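You operate a simulated robot arm through the tools that you are given. There is no shell and no other tool. Be economical: measure what you need, move in short steps, check, and stop when the job is done.

Carry out the task below with a simulated robot arm. There is one attempt and no reset: what you move stays moved.

TASK
Press a stud on the blue strap, then draw the slide out.
Fine: one stud; the strap stays on the slide and the guard stays down.
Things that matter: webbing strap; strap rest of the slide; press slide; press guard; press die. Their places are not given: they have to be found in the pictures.

The check looks at the end state, three seconds after you hand in, the way a careful person would. Anything else that was tipped, shoved, dropped, spilled or broken makes it a failure.

THE ROBOT
A 6-joint arm with a two-finger parallel gripper, fixed in place. Base frame: the origin is at the foot of the arm, x ahead of it, y to its left, z up; the work surface is at about z = 0.76. Readings come in m, degrees, newtons and seconds.
With the tool pointing down near the work surface it reaches from about 0.26 to 0.68 m from the base axis. Its first joint turns from -66.0 to 66.0 degrees. Payload 2.9 kg.
Tool frame: the origin (TCP) lies between the finger pads and is the grasp point; the fingertips stand 0.03 m ahead of it; z points along the fingers, y is the line along which they close. The gripper opens to 0.11 m. The fingers are 0.02 m wide and 0.01 m thick; the gripper's body (0.048 by 0.112 m) begins 0.055 m behind the TCP.
Orientation is that of the tool frame in the base frame, as a unit quaternion [x, y, z, w]. With the fingers straight down and closing along the base's y, the tool's x points along the base's -x, its y along +y and its z along -z.

THE INTERFACE
- The arm moves only by the tool step_arm. Its argument "deltas" is one flat list of numbers, 7 for each row, row after row: the shift along the tool's x, y, z in units of 400 mm (1.0 is 400 mm), then the turn, a rotation vector about the tool's x, y, z in units of 90 degrees (1.0 is 90 degrees), then the closure, from 0 (fully open) to 1 (shut). In form: [tx, ty, tz, rx, ry, rz, jaw, tx, ty, tz, rx, ry, rz, jaw, ...]. A call has 1 to 12 rows; each row is the pose to reach, as a shift and turn from the pose commanded when the call began, along the tool's axes at that moment. A call with a number of a shift or a turn outside -1 to 1 is refused whole. A row lasts 0.2 s, in which the tool goes at most 0.05 m and 8.6 degrees; a call with a longer step from one row to the next is refused whole, and so is a gripper value outside its range. A pose out of reach is approached as far as the arm can. The call stops where the force on the tool passes 70 N (or 10 N more than at its start, if that is more) or the arm is blocked; 0.2 s more then pass. Each finger travels about 0.108 m/s and halts on what it meets, pressing with about 31 N; the grip force reading is that of the motor and also rises with nothing between the fingers. The clock runs only during rows and for 0.2 s after the last one: add rows that repeat a pose to give the fingers time. The reply holds the time, the measured pose of the TCP, the force on the tool along the base axes, the opening and the grip force, in the units named above and with some noise.
- Cameras (640 x 400 px; columns grow to the right, rows downward): "scene" is fixed at [0.098, 0.4604, 1.3794]; the picture's right is [-0.46, -0.89, 0.00], its down [-0.56, 0.29, -0.78] and it looks along [0.69, -0.36, -0.63] (base axes); focal length 238 px, centre (320, 200). "wrist" rides on the gripper at [0.072, 0.017, -0.103] in the tool frame; the picture's right is [-0.23, 0.97, 0.00], its down [-0.76, -0.18, -0.62] and it looks along [-0.61, -0.14, 0.78] (tool axes); focal length 222 px, centre (320, 200).
- capture(camera): a new picture of that camera. The clock stands still meanwhile.
- probe_pixels(camera, pixels): for up to 12 pixels [column, row] of the newest picture of that camera ("zoom" is the newest enlarged one), the place [x, y, z] in the base frame of the surface seen there, good to about 0.002 m. The clock stands still meanwhile.
- enlarge(camera, box): a new picture of the part [left, top, right, bottom] of that camera's present view, enlarged. The clock stands still meanwhile.
- job_done(): hands the job in; it is judged then, once.

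Keep the steps short. Do not move on a guess: measure, check each grasp and each placing, and mend mistakes. In all there are 80 turns and 54 pictures (those below and enlarged ones count). Leave the gripper open and the arm clear of the work at the hand-in unless told otherwise, and finish with a single line.

The tools are called after "Request:" as a command line: name --argument value ..., lists and objects as JSON in quotes. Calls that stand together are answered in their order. step_arm: Moves the arm, as the interface text tells. Its arguments: {"type":"object","properties":{"deltas":{"type":"array","items":{"type":"number"}}},"required":["deltas"]} The other tools are called the same way: capture (camera) takes a picture; probe_pixels (camera, pixels) gives the place of the surface under pixels of a picture; enlarge (camera, box) takes an enlarged picture of a part of a camera's view; job_done () hands the job in.

At the start:

```text
clock: 0.0
tool_pos: [0.4507, -0.0907, 1.2311]
tcp_rot: [0.0, 1.0, 0.0, 0.0]
contact_force: [0.2, 0.7, 0.3]
opening: 0.1101
grip_force: 0.0
```

scene: 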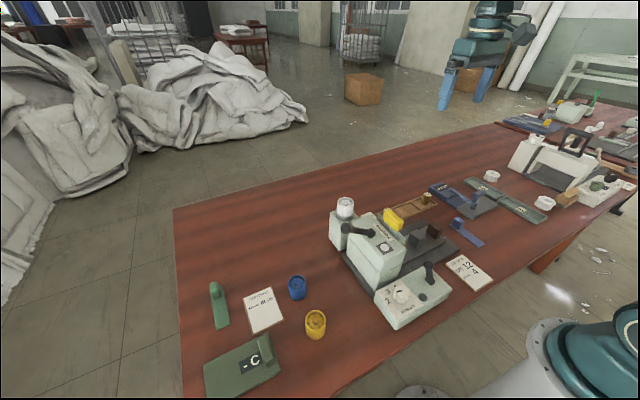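
wrist: 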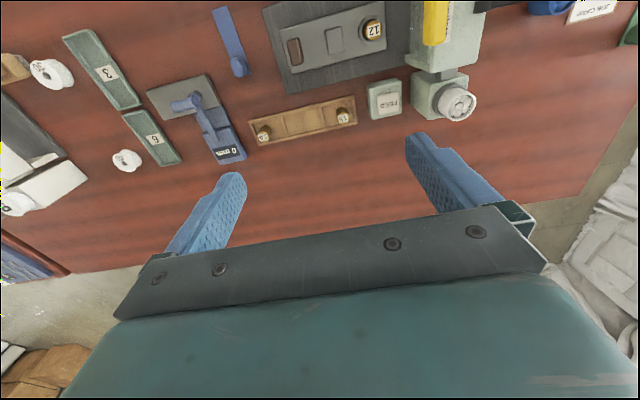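

I see a press near scene (390,250), with other items around it. I'll enlarge that area and the wrist view to identify the parts.

Request:
enlarge --camera "scene" --box '[310, 170, 510, 340]'

Request:
enlarge --camera "wrist" --box '[40, 0, 500, 180]'

Request:
enlarge --camera "scene" --box '[420, 90, 640, 250]'

```text
2.35 times, centred on (410, 255) of scene
```

zoom: 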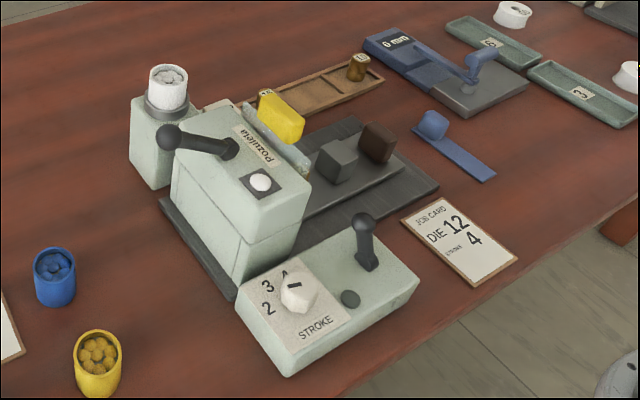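

```text
1.39 times, centred on (270, 90) of wrist
```

zoom: 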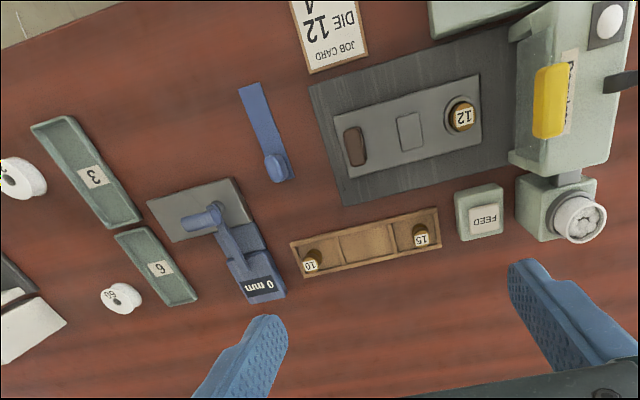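

```text
2.50 times, centred on (530, 170) of scene
```

zoom: 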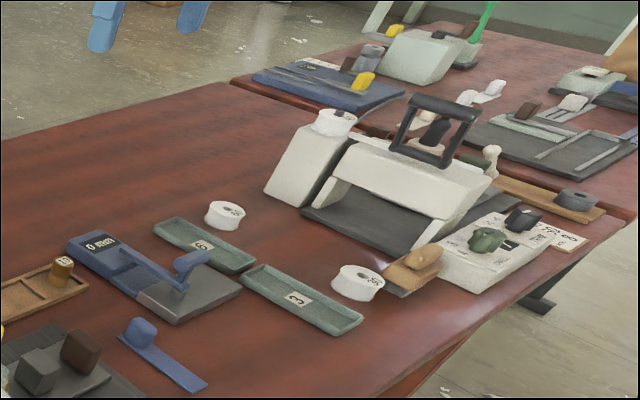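

The job card reads DIE 12, STROKE 4. I'll look closer at the press panel, the slide and the items on the left.

Request:
enlarge --camera "scene" --box '[365, 240, 465, 340]'

Request:
enlarge --camera "scene" --box '[195, 250, 345, 400]'

Request:
enlarge --camera "scene" --box '[360, 185, 460, 265]'

Request:
enlarge --camera "wrist" --box '[260, 0, 480, 130]'

```text
4.00 times, centred on (415, 290) of scene
```

zoom: 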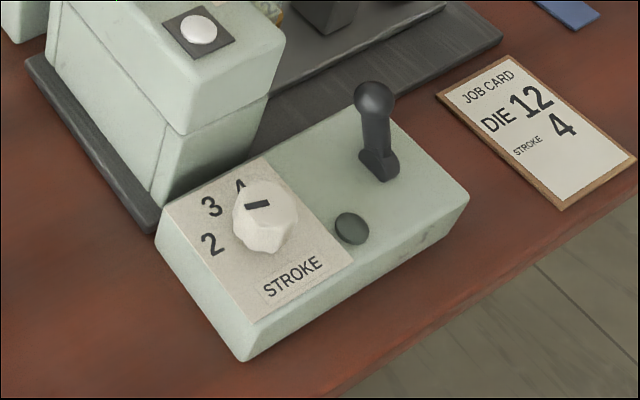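

```text
2.67 times, centred on (270, 325) of scene
```

zoom: 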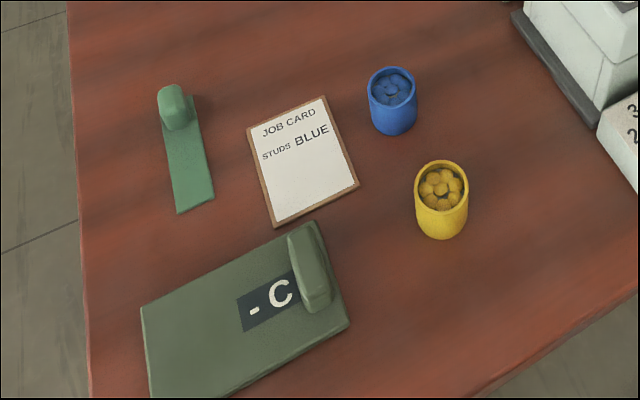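

```text
5.00 times, centred on (410, 225) of scene
```

zoom: 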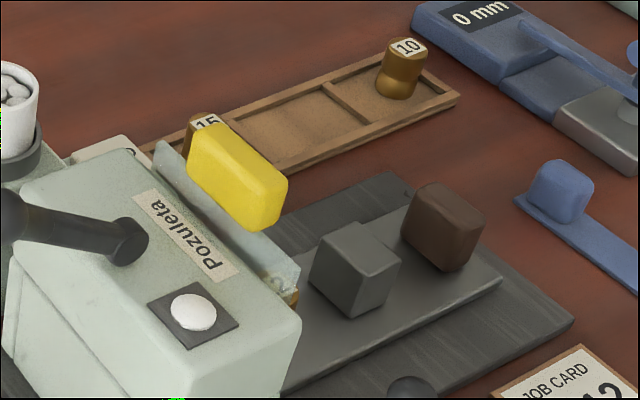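

```text
2.91 times, centred on (370, 65) of wrist
```

zoom: 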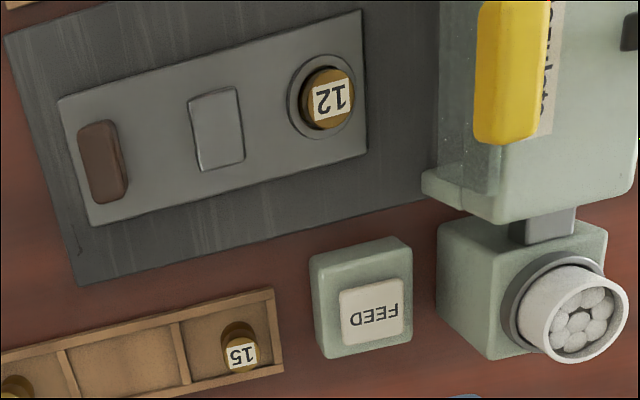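

Second card: STUDS BLUE. The magazine now holds a white cup, so it likely needs the blue cup instead. Next I'll probe the key points in the wrist zoom and the scene picture.

Request:
probe_pixels --camera "zoom" --pixels '[[330, 75], [215, 130], [103, 160], [60, 102], [358, 15], [364, 150], [92, 222], [372, 318], [360, 248], [578, 320], [510, 110], [480, 250]]'

Request:
probe_pixels --camera "scene" --pixels '[[458, 222], [480, 244], [462, 230], [345, 227], [371, 233], [385, 247], [345, 205], [428, 264], [423, 297], [400, 293], [297, 281], [315, 317]]'

Request:
capture --camera "wrist"

```text
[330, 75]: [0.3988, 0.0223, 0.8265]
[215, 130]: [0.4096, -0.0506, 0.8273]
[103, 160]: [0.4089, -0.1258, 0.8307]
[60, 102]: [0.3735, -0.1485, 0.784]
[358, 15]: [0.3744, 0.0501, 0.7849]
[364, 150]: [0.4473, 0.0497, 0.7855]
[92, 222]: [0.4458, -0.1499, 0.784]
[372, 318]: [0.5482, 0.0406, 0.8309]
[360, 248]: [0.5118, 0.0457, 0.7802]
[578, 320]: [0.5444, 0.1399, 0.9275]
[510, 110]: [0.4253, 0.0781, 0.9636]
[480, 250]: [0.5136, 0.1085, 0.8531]
```

```text
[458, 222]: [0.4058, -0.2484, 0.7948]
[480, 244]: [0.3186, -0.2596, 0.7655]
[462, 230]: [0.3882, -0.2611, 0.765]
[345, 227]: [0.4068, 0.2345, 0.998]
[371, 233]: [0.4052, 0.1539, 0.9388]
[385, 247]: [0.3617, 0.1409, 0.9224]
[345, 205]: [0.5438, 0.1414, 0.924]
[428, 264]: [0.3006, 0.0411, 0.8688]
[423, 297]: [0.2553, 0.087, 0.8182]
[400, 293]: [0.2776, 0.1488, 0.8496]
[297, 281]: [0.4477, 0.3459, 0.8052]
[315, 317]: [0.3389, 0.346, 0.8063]
```

```text
44 pictures are left
```

wrist: 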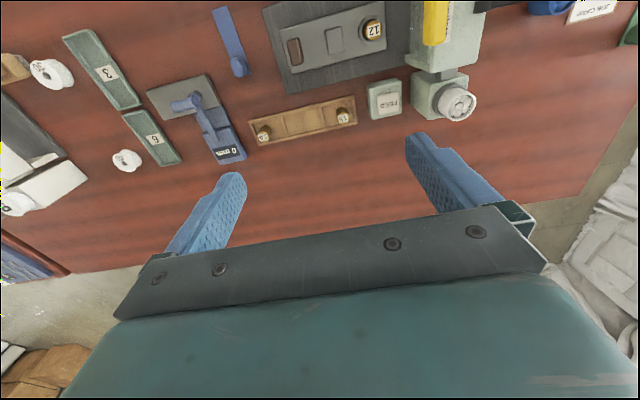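

Measurements:
- Slide runs along y at x≈0.41, with die 12 at y≈0.022, the rest at y≈-0.05 and the handle at y≈-0.126.
- Blue strap lies along x at y≈-0.256.

I'll move the arm over the press to view the dial, guard and levers from above.

Request:
step_arm --deltas '[0.055, 0.085, 0.025, 0, 0, 0, 0, 0.11, 0.17, 0.05, 0, 0, 0, 0, 0.165, 0.255, 0.075, 0, 0, 0, 0, 0.22, 0.34, 0.1, 0, 0, 0, 0, 0.275, 0.425, 0.125, 0, 0, 0, 0, 0.275, 0.425, 0.125, 0, 0, 0, 0]'

Request:
capture --camera "wrist"

```text
clock: 1.4
tool_pos: [0.3402, 0.0839, 1.1809]
tcp_rot: [0.0, 1.0, 0.0, 0.0]
contact_force: [-0.2, -0.1, -0.1]
opening: 0.11
grip_force: 0.1
```

```text
43 pictures are left
```

wrist: 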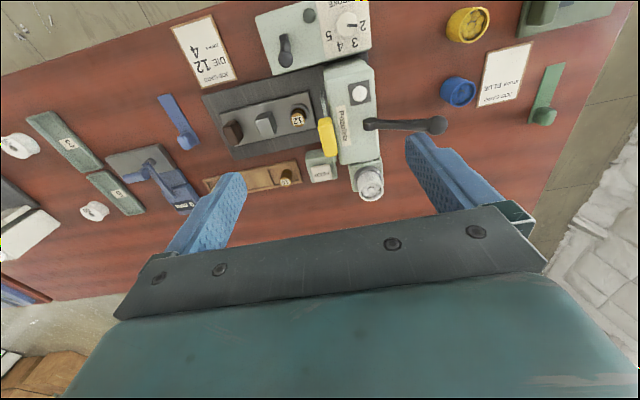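

The panel, the press and the cups are all in view. I'll enlarge them.

Request:
enlarge --camera "wrist" --box '[250, 0, 390, 90]'

Request:
enlarge --camera "wrist" --box '[290, 50, 460, 210]'

```text
4.44 times, centred on (320, 45) of wrist
```

zoom: 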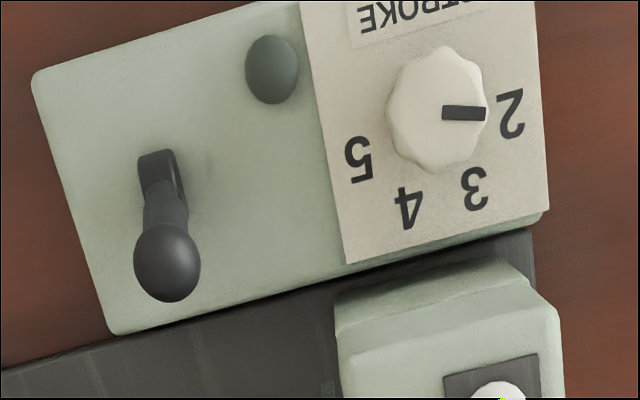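

```text
2.50 times, centred on (375, 130) of wrist
```

zoom: 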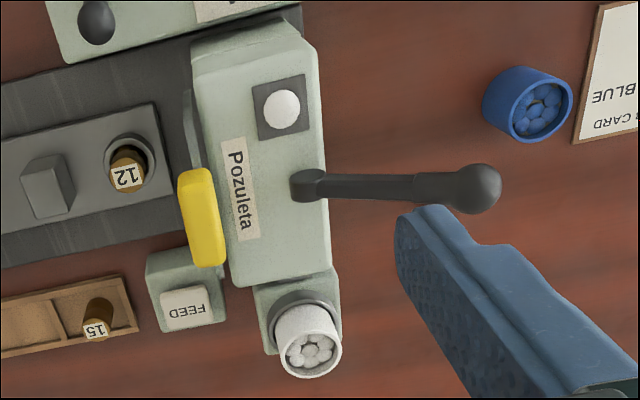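

The dial points at 2 and the scale runs 2, 3, 4, 5; the card asks for 4. I'll probe the dial, lever and guard geometry.

Request:
probe_pixels --camera "wrist" --pixels '[[346.6, 25.2], [353.2, 25.4], [348.5, 25.4], [362.8, 25.4], [354.9, 42.7], [339.6, 46.6], [328.6, 36], [285.8, 59.6], [284, 36], [309.2, 15.3], [334, 30], [271, 66]]'

Request:
probe_pixels --camera "zoom" --pixels '[[200, 205], [190, 185], [210, 255], [310, 185], [380, 188], [478, 188], [307, 330], [288, 350], [338, 345], [185, 305], [528, 70], [537, 108]]'

```text
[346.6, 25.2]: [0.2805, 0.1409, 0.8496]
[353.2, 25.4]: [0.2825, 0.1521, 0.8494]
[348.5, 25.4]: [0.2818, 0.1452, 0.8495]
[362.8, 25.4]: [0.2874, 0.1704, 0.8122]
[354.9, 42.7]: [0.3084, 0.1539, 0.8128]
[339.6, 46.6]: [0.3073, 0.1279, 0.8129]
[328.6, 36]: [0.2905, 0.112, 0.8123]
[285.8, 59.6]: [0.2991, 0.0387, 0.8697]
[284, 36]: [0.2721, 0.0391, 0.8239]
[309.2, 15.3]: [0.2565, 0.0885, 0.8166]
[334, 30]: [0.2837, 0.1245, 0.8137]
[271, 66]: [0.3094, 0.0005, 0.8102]
```

```text
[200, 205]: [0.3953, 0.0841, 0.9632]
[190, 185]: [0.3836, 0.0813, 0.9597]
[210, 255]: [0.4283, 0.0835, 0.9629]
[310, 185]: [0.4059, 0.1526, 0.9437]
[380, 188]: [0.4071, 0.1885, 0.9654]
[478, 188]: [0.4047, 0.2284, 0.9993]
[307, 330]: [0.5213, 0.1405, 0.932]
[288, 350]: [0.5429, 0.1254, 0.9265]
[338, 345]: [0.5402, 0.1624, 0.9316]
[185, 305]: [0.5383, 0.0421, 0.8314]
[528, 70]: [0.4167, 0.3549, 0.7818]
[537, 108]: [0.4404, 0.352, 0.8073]
```

The dial centre is about (0.281, 0.141), with stops about 50° apart. Going from 2 to 4 is a clockwise turn of about 100° seen from above. Before going down I'll check the clearance to the press body, and the sizes of the strap and cups.

Request:
probe_pixels --camera "wrist" --pixels '[[348, 60], [348, 63], [348, 67], [348, 72], [330, 76], [368, 68], [376, 120], [340, 160], [350, 172], [366, 190], [380, 168], [354, 176]]'

Request:
enlarge --camera "scene" --box '[440, 205, 500, 255]'

```text
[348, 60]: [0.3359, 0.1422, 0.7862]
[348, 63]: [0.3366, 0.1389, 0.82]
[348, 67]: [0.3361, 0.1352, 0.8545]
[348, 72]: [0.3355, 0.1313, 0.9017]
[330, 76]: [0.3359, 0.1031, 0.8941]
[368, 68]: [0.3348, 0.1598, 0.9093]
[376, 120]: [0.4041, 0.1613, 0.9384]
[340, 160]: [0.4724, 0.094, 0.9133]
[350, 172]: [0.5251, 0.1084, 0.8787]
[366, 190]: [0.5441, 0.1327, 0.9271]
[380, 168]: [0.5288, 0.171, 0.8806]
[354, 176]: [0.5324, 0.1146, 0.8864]
```

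```text
8.00 times, centred on (470, 230) of scene
```

zoom: 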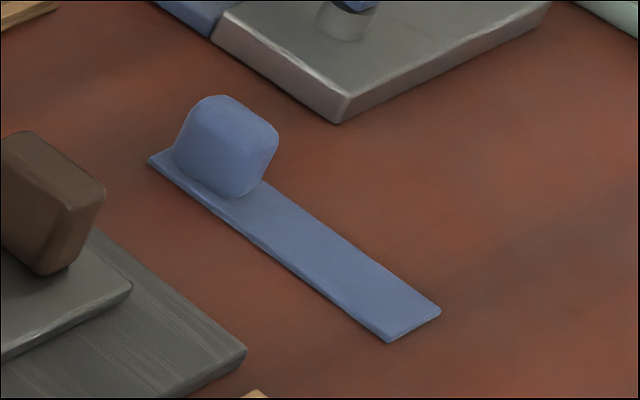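

Request:
probe_pixels --camera "zoom" --pixels '[[388, 340], [440, 312], [152, 161], [220, 110], [265, 140], [215, 185], [180, 150], [415, 322], [350, 270], [250, 205], [225, 130]]'

```text
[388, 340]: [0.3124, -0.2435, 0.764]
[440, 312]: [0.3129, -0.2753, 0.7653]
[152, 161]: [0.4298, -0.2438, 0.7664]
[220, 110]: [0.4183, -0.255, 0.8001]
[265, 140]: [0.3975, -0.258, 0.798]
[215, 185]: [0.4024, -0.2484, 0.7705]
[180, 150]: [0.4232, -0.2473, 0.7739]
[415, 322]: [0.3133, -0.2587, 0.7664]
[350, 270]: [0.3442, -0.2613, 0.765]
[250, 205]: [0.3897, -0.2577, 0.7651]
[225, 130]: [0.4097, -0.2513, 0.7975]
```

The strap is about 0.118 × 0.03 m, with its tab centred near (0.411, -0.259). I'll set the stroke dial first: go above it with the tool turned -25° and the jaws part closed.

Request:
step_arm --deltas '[0.025, 0.024, 0.096, 0, 0, -0.046, 0.1, 0.05, 0.048, 0.192, 0, 0, -0.092, 0.3, 0.075, 0.072, 0.288, 0, 0, -0.139, 0.35, 0.1, 0.096, 0.384, 0, 0, -0.185, 0.35, 0.125, 0.12, 0.48, 0, 0, -0.232, 0.35, 0.148, 0.143, 0.577, 0, 0, -0.278, 0.35, 0.148, 0.143, 0.577, 0, 0, -0.278, 0.35]'

Request:
capture --camera "wrist"

```text
clock: 3.0
tool_pos: [0.284, 0.1379, 0.9492]
tcp_rot: [-0.218, 0.976, 0.0, 0.0]
contact_force: [0.7, 0.1, 0.6]
opening: 0.0716
grip_force: 0.1
```

```text
39 pictures are left
```

wrist: 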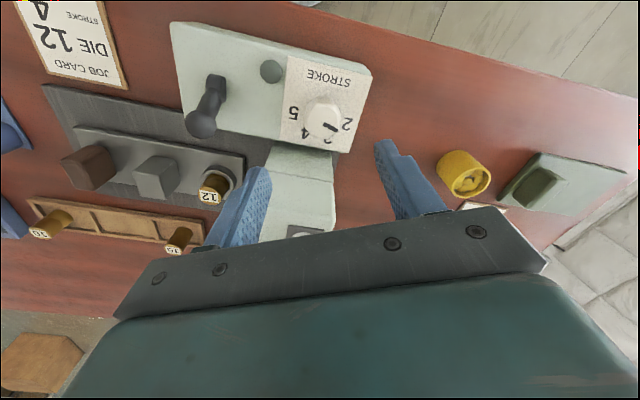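

I'll probe the knob's edges from here before going down.

Request:
enlarge --camera "wrist" --box '[270, 60, 380, 150]'

```text
4.44 times, centred on (325, 105) of wrist
```

zoom: 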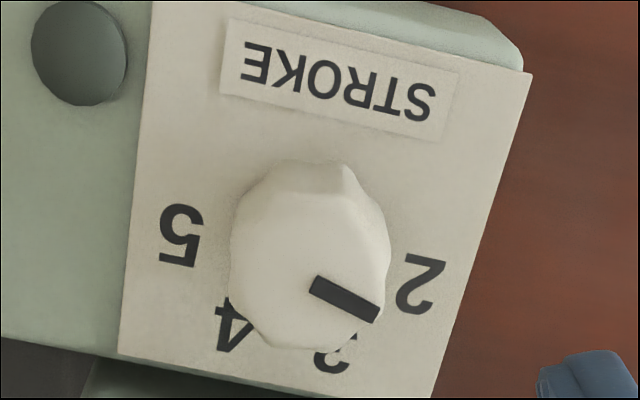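

Request:
probe_pixels --camera "zoom" --pixels '[[236, 270], [381, 275], [300, 345], [318, 195], [312, 285], [375, 312], [305, 270]]'

```text
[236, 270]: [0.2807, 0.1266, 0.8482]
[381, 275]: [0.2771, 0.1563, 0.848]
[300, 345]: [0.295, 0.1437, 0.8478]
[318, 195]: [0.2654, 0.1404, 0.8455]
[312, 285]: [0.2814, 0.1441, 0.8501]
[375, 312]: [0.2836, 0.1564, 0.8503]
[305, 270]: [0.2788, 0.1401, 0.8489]
```

The knob centre is (0.280, 0.141), about 31 mm wide, with its top at 0.849. I'll descend with fingertips clear of the panel at 0.8125.

Request:
step_arm --deltas '[0.003, 0.011, 0.08, 0, 0, 0, 0.35, 0.003, 0.011, 0.16, 0, 0, 0, 0.35, 0.003, 0.011, 0.25, 0, 0, 0, 0.35, 0.003, 0.011, 0.25, 0, 0, 0, 0.35]'

Request:
enlarge --camera "scene" --box '[340, 220, 460, 340]'

```text
clock: 4.0
tool_pos: [0.2781, 0.1396, 0.8494]
tcp_rot: [-0.216, 0.976, 0.001, 0.0]
contact_force: [-0.6, 0.1, 0.7]
opening: 0.0716
grip_force: 0.1
```

```text
3.33 times, centred on (400, 280) of scene
```

zoom: 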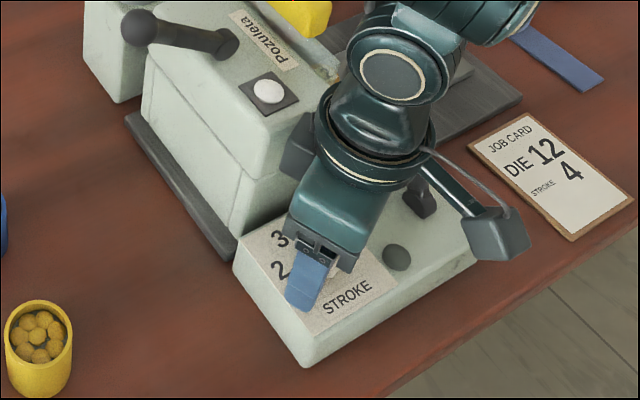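

The fingers straddle the knob. I'll close on it and turn 50° clockwise.

Request:
step_arm --deltas '[0, 0, 0, 0, 0, 0, 1, 0, 0, 0, 0, 0, 0, 1, 0, 0, 0, 0, 0, 0, 1, 0, 0, 0, 0, 0, 0.08, 1, 0, 0, 0, 0, 0, 0.16, 1, 0, 0, 0, 0, 0, 0.24, 1, 0, 0, 0, 0, 0, 0.32, 1, 0, 0, 0, 0, 0, 0.4, 1, 0, 0, 0, 0, 0, 0.48, 1, 0, 0, 0, 0, 0, 0.556, 1, 0, 0, 0, 0, 0, 0.556, 1]'

```text
clock: 6.4
tool_pos: [0.2764, 0.1419, 0.8501]
tcp_rot: [0.217, 0.976, 0.002, 0.001]
contact_force: [-2.7, -1.7, 15.0]
opening: 0.0333
grip_force: 45.0
```

It turned while gripped (opening 33 mm). I'll open, turn back without the knob, re-grip, and turn another 50°. First comes the opening and the turn back.

Request:
step_arm --deltas '[0, 0, 0, 0, 0, 0, 0.35, 0, 0, 0, 0, 0, 0, 0.35, 0, 0, 0, 0, 0, -0.08, 0.35, 0, 0, 0, 0, 0, -0.16, 0.35, 0, 0, 0, 0, 0, -0.24, 0.35, 0, 0, 0, 0, 0, -0.32, 0.35, 0, 0, 0, 0, 0, -0.4, 0.35, 0, 0, 0, 0, 0, -0.48, 0.35, 0, 0, 0, 0, 0, -0.556, 0.35, 0, 0, 0, 0, 0, -0.556, 0.35]'

Request:
enlarge --camera "wrist" --box '[270, 60, 430, 180]'

```text
clock: 8.6
tool_pos: [0.2779, 0.1403, 0.85]
tcp_rot: [-0.218, 0.976, -0.001, 0.0]
contact_force: [0.6, 0.2, 0.2]
opening: 0.0714
grip_force: 0.1
```

```text
3.33 times, centred on (350, 120) of wrist
```

zoom: 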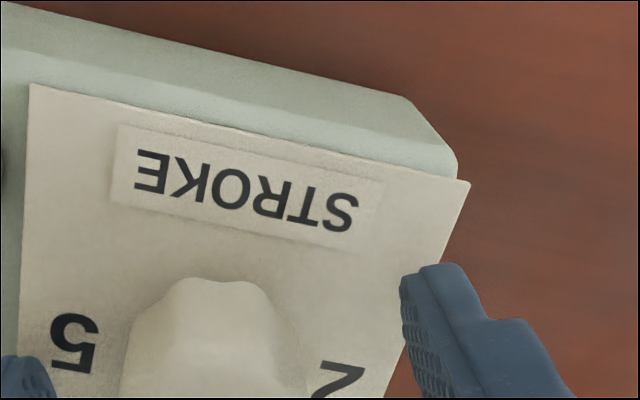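

I'll re-grip, turn another 50°, release, and rise to check.

Request:
step_arm --deltas '[0, 0, 0, 0, 0, 0, 1, 0, 0, 0, 0, 0, 0, 1, 0, 0, 0, 0, 0, 0, 1, 0, 0, 0, 0, 0, 0.08, 1, 0, 0, 0, 0, 0, 0.16, 1, 0, 0, 0, 0, 0, 0.24, 1, 0, 0, 0, 0, 0, 0.32, 1, 0, 0, 0, 0, 0, 0.4, 1, 0, 0, 0, 0, 0, 0.48, 1, 0, 0, 0, 0, 0, 0.556, 1, 0, 0, 0, 0, 0, 0.556, 1]'

Request:
step_arm --deltas '[0, 0, 0, 0, 0, 0, 0.35, 0, 0, 0, 0, 0, 0, 0.35, 0, 0, -0.1, 0, 0, 0, 0.35, 0, 0, -0.2, 0, 0, -0.08, 0.35, 0, 0, -0.3, 0, 0, -0.16, 0.35, 0, 0, -0.35, 0, 0, -0.24, 0.35, 0, 0, -0.35, 0, 0, -0.278, 0.35]'

Request:
capture --camera "wrist"

Request:
enlarge --camera "wrist" --box '[210, 20, 370, 120]'

```text
clock: 11.0
tool_pos: [0.2773, 0.1418, 0.8491]
tcp_rot: [0.217, 0.976, 0.001, -0.002]
contact_force: [-1.5, -1.5, -10.7]
opening: 0.0334
grip_force: 45.0
```

```text
clock: 12.6
tool_pos: [0.2778, 0.1416, 0.9894]
tcp_rot: [-0.001, 1.0, 0.0, 0.0]
contact_force: [0.0, -0.1, -0.7]
opening: 0.0716
grip_force: 0.1
```

```text
35 pictures are left
```

wrist: 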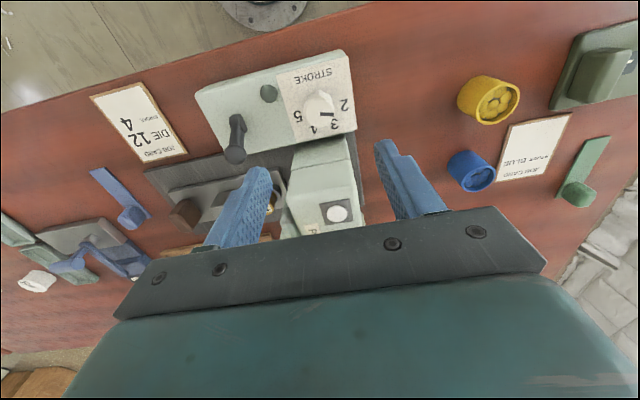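

```text
4.00 times, centred on (290, 70) of wrist
```

zoom: 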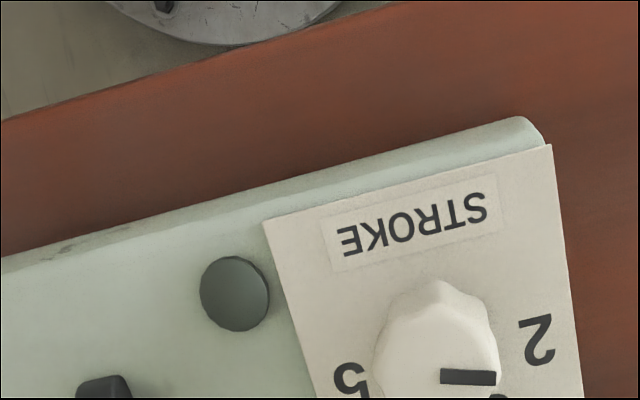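

The pointer looks unchanged. I'll probe it exactly.

Request:
enlarge --camera "wrist" --box '[280, 75, 360, 140]'

```text
6.15 times, centred on (320, 108) of wrist
```

zoom: 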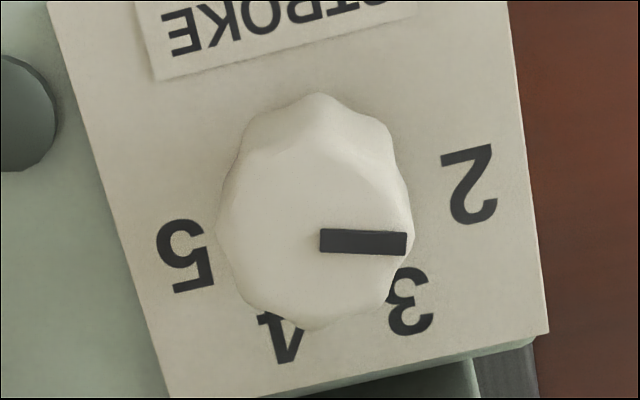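

Request:
probe_pixels --camera "zoom" --pixels '[[325, 240], [402, 243], [225, 230], [408, 230], [300, 315], [360, 170]]'

```text
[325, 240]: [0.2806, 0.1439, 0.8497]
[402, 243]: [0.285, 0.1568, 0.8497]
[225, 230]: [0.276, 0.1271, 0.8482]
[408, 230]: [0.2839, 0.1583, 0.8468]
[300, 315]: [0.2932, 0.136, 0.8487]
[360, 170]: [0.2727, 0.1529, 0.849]
```

The pointer is still near 2, so the fingers slipped or the knob sprang back. I'll repeat once, a little deeper, and look while still gripping after part of the turn.

Request:
step_arm --deltas '[0, 0, 0.1, 0, 0, -0.08, 0.35, 0, 0, 0.2, 0, 0, -0.16, 0.35, 0, 0, 0.3, 0, 0, -0.24, 0.35, 0, 0, 0.357, 0, 0, -0.278, 0.35, 0, 0, 0.357, 0, 0, -0.278, 1, 0, 0, 0.357, 0, 0, -0.278, 1, 0, 0, 0.357, 0, 0, -0.278, 1]'

Request:
enlarge --camera "wrist" --box '[260, 120, 420, 240]'

Request:
step_arm --deltas '[0, 0, 0, 0, 0, 0.06, 1, 0, 0, 0, 0, 0, 0.12, 1, 0, 0, 0, 0, 0, 0.18, 1, 0, 0, 0, 0, 0, 0.24, 1, 0, 0, 0, 0, 0, 0.3, 1, 0, 0, 0, 0, 0, 0.3, 1]'

Request:
enlarge --camera "wrist" --box '[260, 120, 420, 240]'

```text
clock: 14.2
tool_pos: [0.2789, 0.1397, 0.8482]
tcp_rot: [-0.216, 0.976, -0.001, 0.0]
contact_force: [8.5, -19.1, -12.9]
opening: 0.0338
grip_force: 44.9
```

```text
3.33 times, centred on (340, 180) of wrist
```

zoom: 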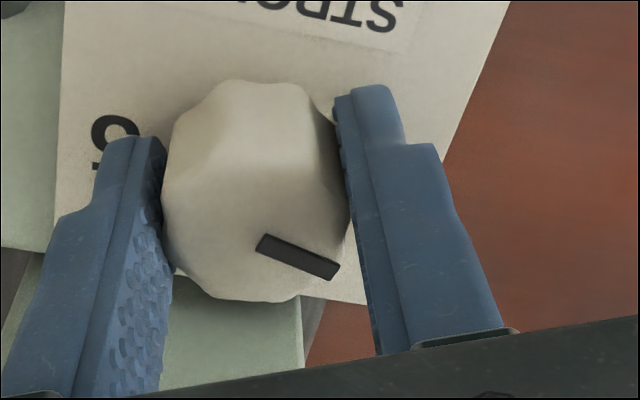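

```text
clock: 15.6
tool_pos: [0.2785, 0.1405, 0.8472]
tcp_rot: [0.018, 1.0, -0.001, -0.001]
contact_force: [1.6, -11.5, 15.5]
opening: 0.0337
grip_force: 44.8
```

```text
3.33 times, centred on (340, 180) of wrist
```

zoom: 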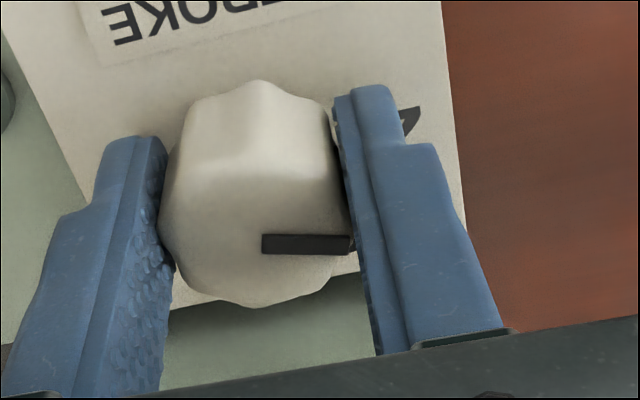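

The knob itself does not turn; the pads slip round it, so it is either stiff or interlocked. Before forcing anything I'll release, rise, and go beside the toggle lever at (0.30, 0.04). It leans to +x next to a dark lamp and may be the main switch.

Request:
step_arm --deltas '[0, 0, 0, 0, 0, 0, 0.35, 0, 0, 0, 0, 0, 0, 0.35, 0, 0, -0.1, 0, 0, 0, 0.35, 0, 0, -0.2, 0, 0, -0.022, 0.5, 0, 0, -0.3, 0, 0, -0.022, 0.8, -0.054, -0.082, -0.31, 0, 0, -0.022, 1, -0.108, -0.164, -0.31, 0, 0, -0.022, 1, -0.162, -0.246, -0.31, 0, 0, -0.022, 1, -0.162, -0.246, -0.31, 0, 0, -0.022, 1]'

Request:
capture --camera "scene"

Request:
capture --camera "wrist"

```text
clock: 17.6
tool_pos: [0.3407, 0.0405, 0.9714]
tcp_rot: [-0.001, 1.0, 0.0, 0.0]
contact_force: [-0.4, 0.4, -0.1]
opening: 0.0002
grip_force: 31.0
```

```text
30 pictures are left
```

scene: 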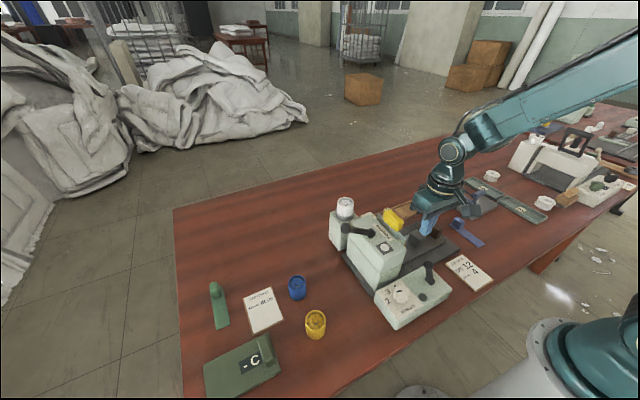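

```text
29 pictures are left
```

wrist: 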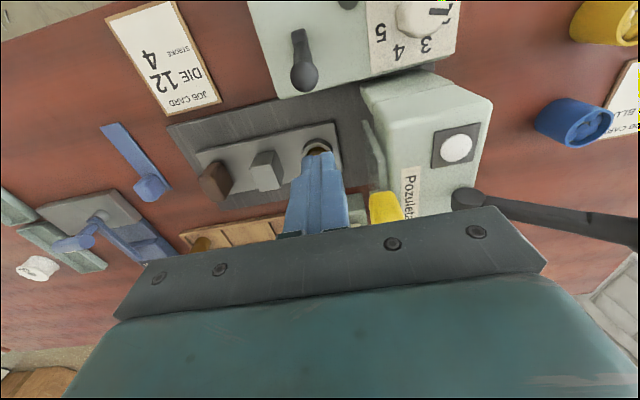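

Now I'll lower beside the toggle ball on its +x side, then push it toward -x in small steps.

Request:
step_arm --deltas '[0.02, -0.019, 0.1, 0, 0, 0, 1, 0.02, -0.019, 0.2, 0, 0, 0, 1, 0.02, -0.019, 0.222, 0, 0, 0, 1, 0.02, -0.019, 0.222, 0, 0, 0, 1]'

Request:
step_arm --deltas '[0.03, 0, 0, 0, 0, 0, 1, 0.06, 0, 0, 0, 0, 0, 1, 0.09, 0, 0, 0, 0, 0, 1, 0.12, 0, 0, 0, 0, 0, 1, 0.15, 0, 0, 0, 0, 0, 1, 0.165, 0, 0, 0, 0, 0, 1]'

Request:
enlarge --camera "scene" --box '[340, 200, 470, 340]'

```text
clock: 18.6
tool_pos: [0.3317, 0.033, 0.884]
tcp_rot: [0.0, 1.0, 0.0, 0.0]
contact_force: [-0.3, 0.0, -0.4]
opening: 0.0004
grip_force: 30.6
```

```text
clock: 20.0
tool_pos: [0.2798, 0.0323, 0.8855]
tcp_rot: [0.0, 1.0, 0.002, 0.02]
contact_force: [49.5, -6.4, 14.1]
opening: 0.0001
grip_force: 31.0
```

```text
2.86 times, centred on (405, 270) of scene
```

zoom: 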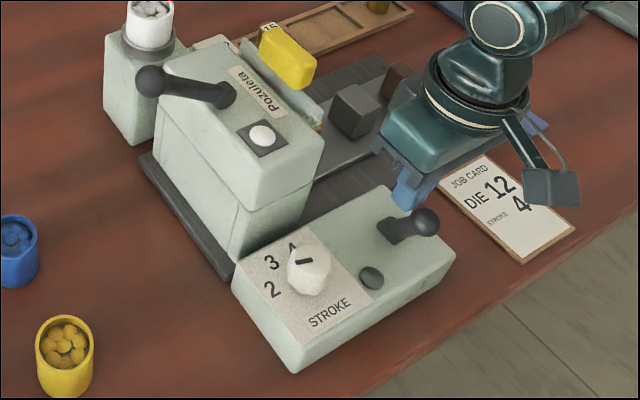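

The toggle has flipped to -x and reached its stop. I'll back off, rise, and look at the lamps.

Request:
step_arm --deltas '[-0.08, 0, 0, 0, 0, 0, 1, -0.12, 0, -0.05, 0, 0, 0, 1, -0.12, 0, -0.15, 0, 0, 0, 1, -0.12, 0, -0.25, 0, 0, 0, 1, -0.12, 0, -0.25, 0, 0, 0, 1]'

Request:
enlarge --camera "scene" --box '[340, 200, 470, 340]'

```text
clock: 21.2
tool_pos: [0.3132, 0.0327, 0.983]
tcp_rot: [0.0, 1.0, 0.0, 0.0]
contact_force: [0.3, 0.0, 0.3]
opening: 0.0
grip_force: 30.8
```

```text
2.86 times, centred on (405, 270) of scene
```

zoom: 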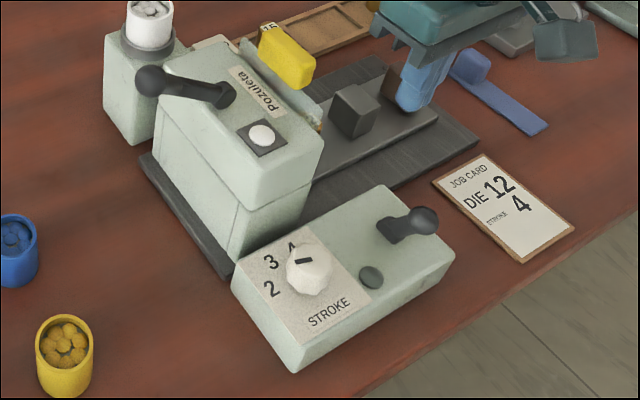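

The toggle stays at -x and no lamp lit. It may be a lock for the dial, so I'll try the dial again.

Request:
step_arm --deltas '[0.02, 0.07, 0, 0, 0, -0.08, 0.35, 0.04, 0.14, 0, 0, 0, -0.16, 0.35, 0.06, 0.2, 0, 0, 0, -0.24, 0.35, 0.083, 0.27, 0, 0, 0, -0.278, 0.35, 0.083, 0.27, 0.1, 0, 0, -0.278, 0.35, 0.083, 0.27, 0.2, 0, 0, -0.278, 0.35, 0.083, 0.27, 0.3, 0, 0, -0.278, 0.35, 0.083, 0.27, 0.337, 0, 0, -0.278, 0.35, 0.083, 0.27, 0.337, 0, 0, -0.278, 0.35]'

Request:
step_arm --deltas '[0, 0, 0, 0, 0, 0, 1, 0, 0, 0, 0, 0, 0, 1, 0, 0, 0, 0, 0, 0, 1, 0, 0, 0, 0, 0, 0.08, 1, 0, 0, 0, 0, 0, 0.16, 1, 0, 0, 0, 0, 0, 0.24, 1, 0, 0, 0, 0, 0, 0.32, 1, 0, 0, 0, 0, 0, 0.4, 1, 0, 0, 0, 0, 0, 0.48, 1, 0, 0, 0, 0, 0, 0.556, 1, 0, 0, 0, 0, 0, 0.556, 1]'

Request:
enlarge --camera "wrist" --box '[260, 120, 420, 240]'

```text
clock: 23.2
tool_pos: [0.2799, 0.1401, 0.8468]
tcp_rot: [-0.216, 0.976, 0.0, -0.001]
contact_force: [0.2, 0.0, -0.2]
opening: 0.0719
grip_force: 0.0
```

```text
clock: 25.6
tool_pos: [0.2792, 0.1395, 0.8462]
tcp_rot: [0.219, 0.976, -0.001, 0.0]
contact_force: [12.4, -16.9, -28.6]
opening: 0.0337
grip_force: 45.0
```

```text
3.33 times, centred on (340, 180) of wrist
```

zoom: 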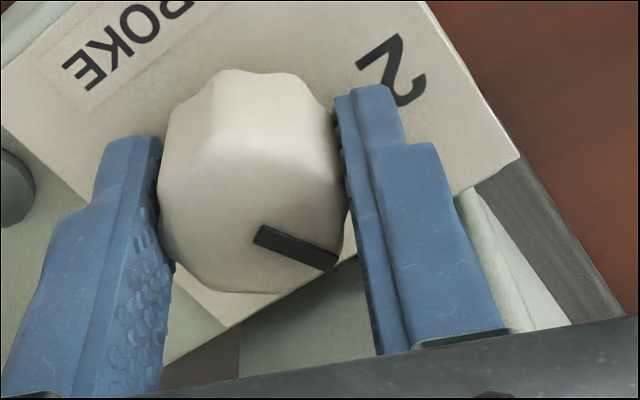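

The knob now turns with the fingers, so the toggle is its lock. I'll open, turn back, re-grip and turn the second 50°.

Request:
step_arm --deltas '[0, 0, 0, 0, 0, 0, 0.35, 0, 0, 0, 0, 0, 0, 0.35, 0, 0, 0, 0, 0, -0.08, 0.35, 0, 0, 0, 0, 0, -0.16, 0.35, 0, 0, 0, 0, 0, -0.24, 0.35, 0, 0, 0, 0, 0, -0.32, 0.35, 0, 0, 0, 0, 0, -0.4, 0.35, 0, 0, 0, 0, 0, -0.48, 0.35, 0, 0, 0, 0, 0, -0.556, 0.35, 0, 0, 0, 0, 0, -0.556, 0.35]'

Request:
step_arm --deltas '[0, 0, 0, 0, 0, 0, 1, 0, 0, 0, 0, 0, 0, 1, 0, 0, 0, 0, 0, 0, 1, 0, 0, 0, 0, 0, 0.08, 1, 0, 0, 0, 0, 0, 0.16, 1, 0, 0, 0, 0, 0, 0.24, 1, 0, 0, 0, 0, 0, 0.32, 1, 0, 0, 0, 0, 0, 0.4, 1, 0, 0, 0, 0, 0, 0.48, 1, 0, 0, 0, 0, 0, 0.556, 1, 0, 0, 0, 0, 0, 0.556, 1]'

Request:
step_arm --deltas '[0, 0, 0, 0, 0, 0, 0.35, 0, 0, 0, 0, 0, 0, 0.35, 0, 0, -0.1, 0, 0, 0, 0.35, 0, 0, -0.2, 0, 0, -0.08, 0.35, 0, 0, -0.3, 0, 0, -0.16, 0.35, 0, 0, -0.35, 0, 0, -0.24, 0.35, 0, 0, -0.35, 0, 0, -0.278, 0.35]'

Request:
enlarge --camera "wrist" --box '[280, 75, 360, 140]'

```text
clock: 27.8
tool_pos: [0.2799, 0.1415, 0.8479]
tcp_rot: [-0.218, 0.976, 0.0, 0.0]
contact_force: [-0.2, 0.6, -0.9]
opening: 0.0715
grip_force: 0.1
```

```text
clock: 30.2
tool_pos: [0.2807, 0.1392, 0.8467]
tcp_rot: [0.218, 0.976, -0.001, 0.001]
contact_force: [6.1, -17.9, 16.7]
opening: 0.0337
grip_force: 45.0
```

```text
clock: 31.8
tool_pos: [0.2808, 0.1395, 0.9872]
tcp_rot: [-0.001, 1.0, 0.0, 0.0]
contact_force: [0.1, 0.5, 0.0]
opening: 0.0716
grip_force: 0.1
```

```text
6.15 times, centred on (320, 108) of wrist
```

zoom: 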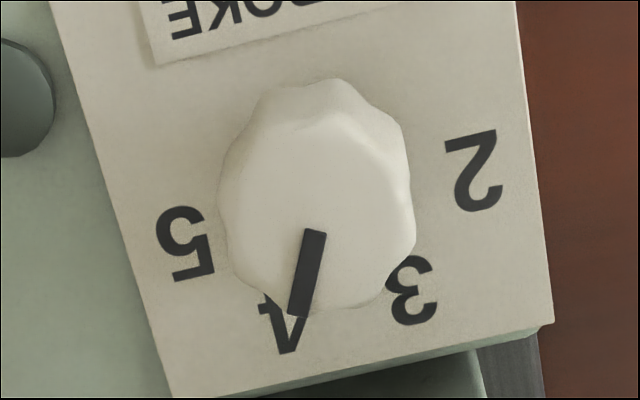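

Request:
probe_pixels --camera "zoom" --pixels '[[315, 236], [299, 310]]'

```text
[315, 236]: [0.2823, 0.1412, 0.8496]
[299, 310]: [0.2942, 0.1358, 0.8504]
```

The pointer sits at -24°, which is stroke 4. I'll return the lock toggle, since it started locked. First I'll locate its ball.

Request:
enlarge --camera "scene" --box '[400, 240, 470, 310]'

```text
5.71 times, centred on (435, 275) of scene
```

zoom: 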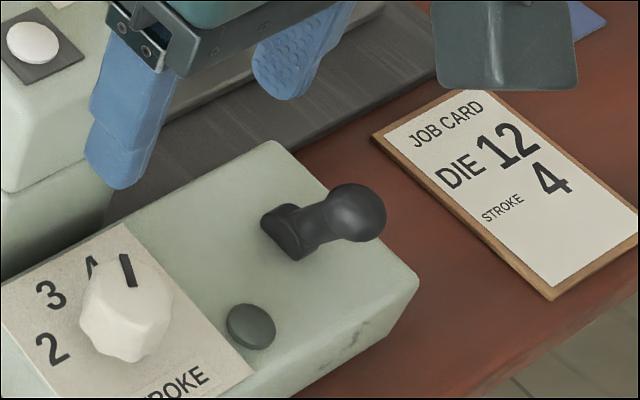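

Request:
probe_pixels --camera "zoom" --pixels '[[355, 205], [310, 228], [283, 232], [345, 235]]'

```text
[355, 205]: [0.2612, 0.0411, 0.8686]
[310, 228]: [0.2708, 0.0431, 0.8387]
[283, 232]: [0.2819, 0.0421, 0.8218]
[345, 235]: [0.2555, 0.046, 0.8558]
```

The ball centre is about (0.255, 0.040, 0.862). I'll straddle it, close, and pull it back toward +x.

Request:
step_arm --deltas '[0.02, -0.09, 0, 0, 0, 0, 0.45, 0.04, -0.18, 0, 0, 0, 0, 0.45, 0.046, -0.25, 0, 0, 0, 0, 0.45, 0.046, -0.25, 0.1, 0, 0, 0, 0.45, 0.046, -0.25, 0.2, 0, 0, 0, 0.45, 0.046, -0.25, 0.306, 0, 0, 0, 0.45, 0.046, -0.25, 0.306, 0, 0, 0, 0.45]'

Request:
step_arm --deltas '[0, 0, 0, 0, 0, 0, 1, 0, 0, 0, 0, 0, 0, 1, 0, 0, 0, 0, 0, 0, 1, -0.03, 0, 0, 0, 0, 0, 1, -0.06, 0, -0.01, 0, 0, 0, 1, -0.09, 0, -0.005, 0, 0, 0, 1, -0.115, 0, 0, 0, 0, 0, 1, -0.115, 0, 0, 0, 0, 0, 1]'

Request:
enlarge --camera "scene" --box '[360, 220, 480, 330]'

```text
clock: 33.4
tool_pos: [0.2625, 0.0404, 0.867]
tcp_rot: [0.0, 1.0, 0.0, 0.0]
contact_force: [0.6, 0.8, -0.2]
opening: 0.0605
grip_force: 0.0
```

```text
clock: 35.2
tool_pos: [0.3087, 0.0415, 0.8655]
tcp_rot: [-0.001, 1.0, 0.001, 0.002]
contact_force: [-0.3, -0.1, 0.2]
opening: 0.0
grip_force: 37.0
```

```text
3.64 times, centred on (420, 275) of scene
```

zoom: 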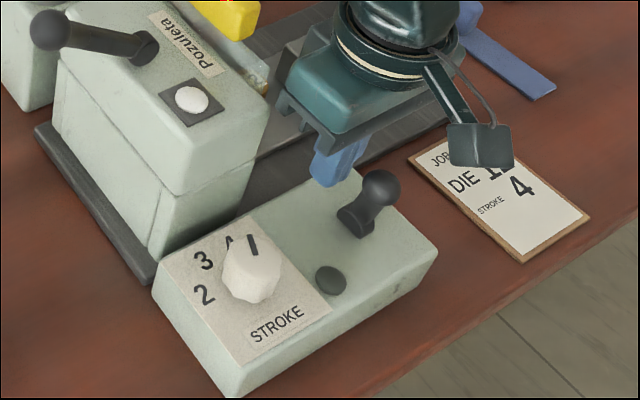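

The ball slipped out partway. I'll check where the toggle stands now.

Request:
probe_pixels --camera "zoom" --pixels '[[378, 188], [360, 220], [372, 200]]'

```text
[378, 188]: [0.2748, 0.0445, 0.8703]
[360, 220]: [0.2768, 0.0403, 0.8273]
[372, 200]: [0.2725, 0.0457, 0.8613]
```

The toggle is about upright, with the ball at x≈0.272. I'll re-grip it centred and pull further, slowly.

Request:
step_arm --deltas '[0, 0, 0, 0, 0, 0, 0.45, 0, 0, 0, 0, 0, 0, 0.45, 0.05, 0, 0.005, 0, 0, 0, 0.45, 0.097, 0, 0.01, 0, 0, 0, 0.45, 0.097, 0, 0.01, 0, 0, 0, 1, 0.097, 0, 0.01, 0, 0, 0, 1, 0.097, 0, 0.01, 0, 0, 0, 1, 0.08, 0, 0.01, 0, 0, 0, 1, 0.06, 0, 0.01, 0, 0, 0, 1, 0.04, 0, 0.012, 0, 0, 0, 1, 0.02, 0, 0.015, 0, 0, 0, 1, 0.01, 0, 0.015, 0, 0, 0, 1]'

Request:
enlarge --camera "scene" --box '[360, 220, 480, 330]'

```text
clock: 37.8
tool_pos: [0.2939, 0.0356, 0.8579]
tcp_rot: [0.001, 1.0, -0.007, -0.011]
contact_force: [-29.4, -40.7, 7.6]
opening: 0.0219
grip_force: 45.0
```

```text
3.64 times, centred on (420, 275) of scene
```

zoom: 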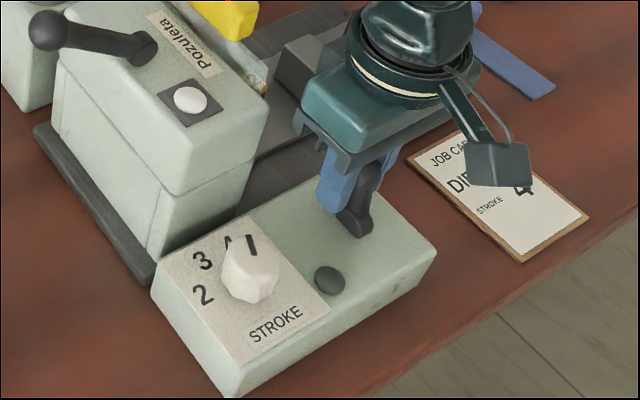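

The toggle is back at its +x stop, and the dial still reads 4. I'll release, rise, and go over to the white cup in the magazine.

Request:
step_arm --deltas '[0, 0, 0, 0, 0, 0, 0.45, 0, 0, 0, 0, 0, 0, 0.45, 0, 0, -0.12, 0, 0, 0, 0.45, 0, 0, -0.24, 0, 0, 0, 0.45, 0, 0, -0.36, 0, 0, 0, 0.45, 0, 0, -0.48, 0, 0, 0, 0.45, -0.1, 0.045, -0.5, 0, 0, 0, 0.3, -0.2, 0.09, -0.5, 0, 0, 0, 0.3, -0.3, 0.135, -0.5, 0, 0, 0, 0.3, -0.4, 0.18, -0.5, 0, 0, 0, 0.3, -0.5, 0.22, -0.5, 0, 0, 0, 0.3, -0.59, 0.253, -0.5, 0, 0, 0, 0.3]'

Request:
capture --camera "wrist"

Request:
capture --camera "scene"

```text
clock: 40.4
tool_pos: [0.5383, 0.1425, 1.0579]
tcp_rot: [0.0, 1.0, 0.0, 0.0]
contact_force: [0.4, -0.2, -0.3]
opening: 0.0769
grip_force: 0.0
```

```text
21 pictures are left
```

wrist: 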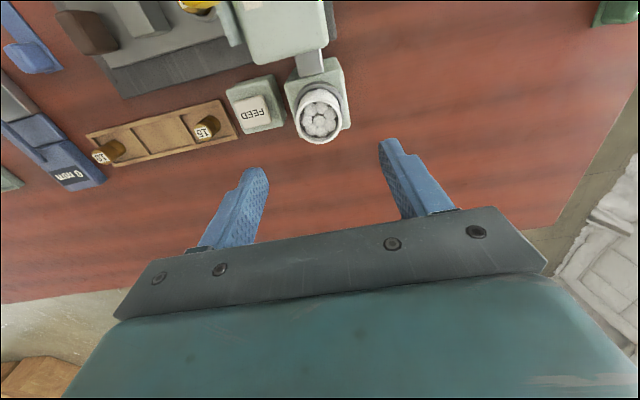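

```text
20 pictures are left
```

scene: 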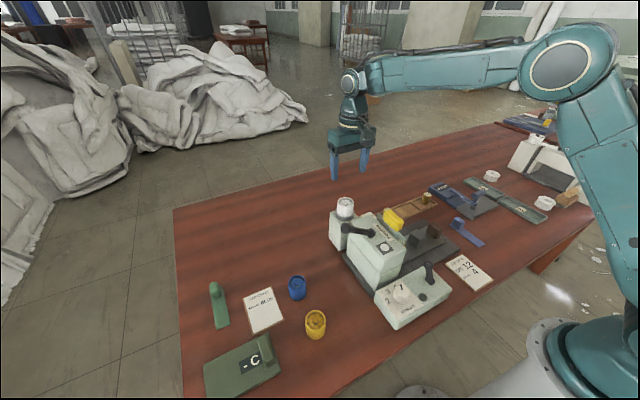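

Probing the white cup's rim and collar, plus the blue cup in the scene picture.

Request:
probe_pixels --camera "wrist" --pixels '[[299, 120], [342, 115], [325, 142], [320, 91], [294, 103], [341, 93], [347, 125], [298, 97]]'

Request:
probe_pixels --camera "scene" --pixels '[[289, 281], [304, 280], [297, 276], [297, 288], [297, 298], [345, 216], [338, 213], [250, 232], [270, 240], [340, 248]]'

```text
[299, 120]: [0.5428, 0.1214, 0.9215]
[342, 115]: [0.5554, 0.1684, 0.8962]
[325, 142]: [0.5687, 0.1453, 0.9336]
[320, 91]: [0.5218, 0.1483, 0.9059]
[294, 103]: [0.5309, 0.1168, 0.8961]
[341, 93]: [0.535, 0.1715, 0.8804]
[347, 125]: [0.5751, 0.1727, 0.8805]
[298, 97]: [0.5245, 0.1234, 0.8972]
```

```text
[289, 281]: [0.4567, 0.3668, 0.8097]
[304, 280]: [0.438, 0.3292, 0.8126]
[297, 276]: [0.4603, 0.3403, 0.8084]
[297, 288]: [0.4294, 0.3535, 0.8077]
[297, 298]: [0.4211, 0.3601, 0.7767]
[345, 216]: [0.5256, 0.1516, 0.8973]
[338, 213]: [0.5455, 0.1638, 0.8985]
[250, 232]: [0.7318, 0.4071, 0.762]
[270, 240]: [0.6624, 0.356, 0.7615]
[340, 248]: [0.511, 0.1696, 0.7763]
```

White cup: centre about (0.546, 0.143), rim at z 0.933, collar top at 0.897. I'll descend to TCP z≈0.931 and grip it.

Request:
step_arm --deltas '[-0.015, 0, 0.1, 0, 0, 0, 0.3, -0.015, 0, 0.2, 0, 0, 0, 0.3, -0.015, 0, 0.317, 0, 0, 0, 0.3, -0.015, 0, 0.317, 0, 0, 0, 0.3, -0.015, 0, 0.317, 0, 0, 0, 1, -0.015, 0, 0.317, 0, 0, 0, 1, -0.015, 0, 0.317, 0, 0, 0, 1]'

```text
clock: 42.0
tool_pos: [0.5448, 0.1419, 0.9314]
tcp_rot: [0.001, 1.0, 0.0, 0.0]
contact_force: [1.3, -3.1, -1.6]
opening: 0.0469
grip_force: 30.7
```

The cup is gripped (opening 47 mm). I'll lift it straight up and carry it to clear table at (0.545, 0.27).

Request:
step_arm --deltas '[0, 0, -0.03, 0, 0, 0, 1, 0, 0, -0.09, 0, 0, 0, 1, 0, 0, -0.16, 0, 0, 0, 1, 0, 0, -0.23, 0, 0, 0, 1, 0, 0, -0.25, 0, 0, 0, 1, 0, 0.04, -0.25, 0, 0, 0, 1, 0, 0.11, -0.25, 0, 0, 0, 1, 0, 0.18, -0.25, 0, 0, 0, 1, 0, 0.25, -0.25, 0, 0, 0, 1, 0, 0.3, -0.25, 0, 0, 0, 1, 0, 0.32, -0.25, 0, 0, 0, 1, 0, 0.32, -0.25, 0, 0, 0, 1]'

Request:
capture --camera "scene"

```text
clock: 44.6
tool_pos: [0.5447, 0.2694, 1.0338]
tcp_rot: [0.0, 1.0, 0.0, 0.0]
contact_force: [-0.3, -0.7, -1.2]
opening: 0.0471
grip_force: 30.8
```

```text
19 pictures are left
```

scene: 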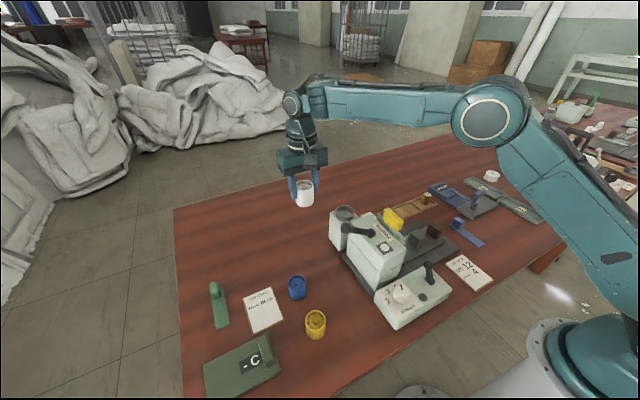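

The cup is out of the magazine and in hand. I'll lower it to the table.

Request:
step_arm --deltas '[0, 0, 0.06, 0, 0, 0, 1, 0, 0, 0.16, 0, 0, 0, 1, 0, 0, 0.26, 0, 0, 0, 1, 0, 0, 0.36, 0, 0, 0, 1, 0, 0, 0.45, 0, 0, 0, 1, 0, 0, 0.52, 0, 0, 0, 1, 0, 0, 0.55, 0, 0, 0, 1, 0, 0, 0.56, 0, 0, 0, 1, 0, 0, 0.564, 0, 0, 0, 1, 0, 0, 0.564, 0, 0, 0, 1]'

```text
clock: 46.8
tool_pos: [0.5469, 0.27, 0.8096]
tcp_rot: [0.0, 1.0, 0.0, 0.003]
contact_force: [-2.1, -2.7, 24.5]
opening: 0.0468
grip_force: 30.0
```

It is resting on the table (24 N contact). I'll open, rise, and move over the blue cup at (0.446, 0.348).

Request:
step_arm --deltas '[0, 0, 0, 0, 0, 0, 0.3, 0, 0, 0, 0, 0, 0, 0.3, 0, 0, -0.1, 0, 0, 0, 0.3, 0, 0, -0.2, 0, 0, 0, 0.3, 0, 0, -0.3, 0, 0, 0, 0.3, 0, 0, -0.35, 0, 0, 0, 0.3, 0.08, 0.065, -0.35, 0, 0, 0, 0.3, 0.16, 0.13, -0.35, 0, 0, 0, 0.3, 0.25, 0.195, -0.35, 0, 0, 0, 0.3, 0.25, 0.195, -0.35, 0, 0, 0, 0.3]'

Request:
capture --camera "wrist"

```text
clock: 49.0
tool_pos: [0.4432, 0.3477, 0.9469]
tcp_rot: [0.0, 1.0, 0.0, 0.001]
contact_force: [0.1, 0.1, -0.6]
opening: 0.0769
grip_force: 0.0
```

```text
18 pictures are left
```

wrist: 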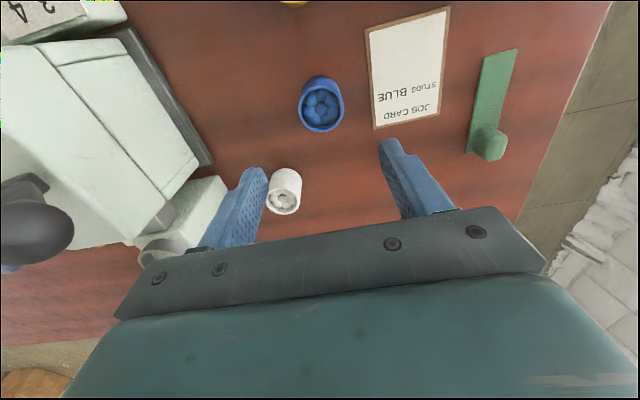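

Request:
probe_pixels --camera "wrist" --pixels '[[300, 108], [342, 105], [325, 131], [320, 85], [319, 77], [280, 190], [284, 172]]'

```text
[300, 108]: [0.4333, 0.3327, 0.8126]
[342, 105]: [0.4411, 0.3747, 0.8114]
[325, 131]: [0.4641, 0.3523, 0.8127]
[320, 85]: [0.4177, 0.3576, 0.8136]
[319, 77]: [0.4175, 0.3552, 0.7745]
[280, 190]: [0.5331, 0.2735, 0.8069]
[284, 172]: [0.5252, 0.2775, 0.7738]
```

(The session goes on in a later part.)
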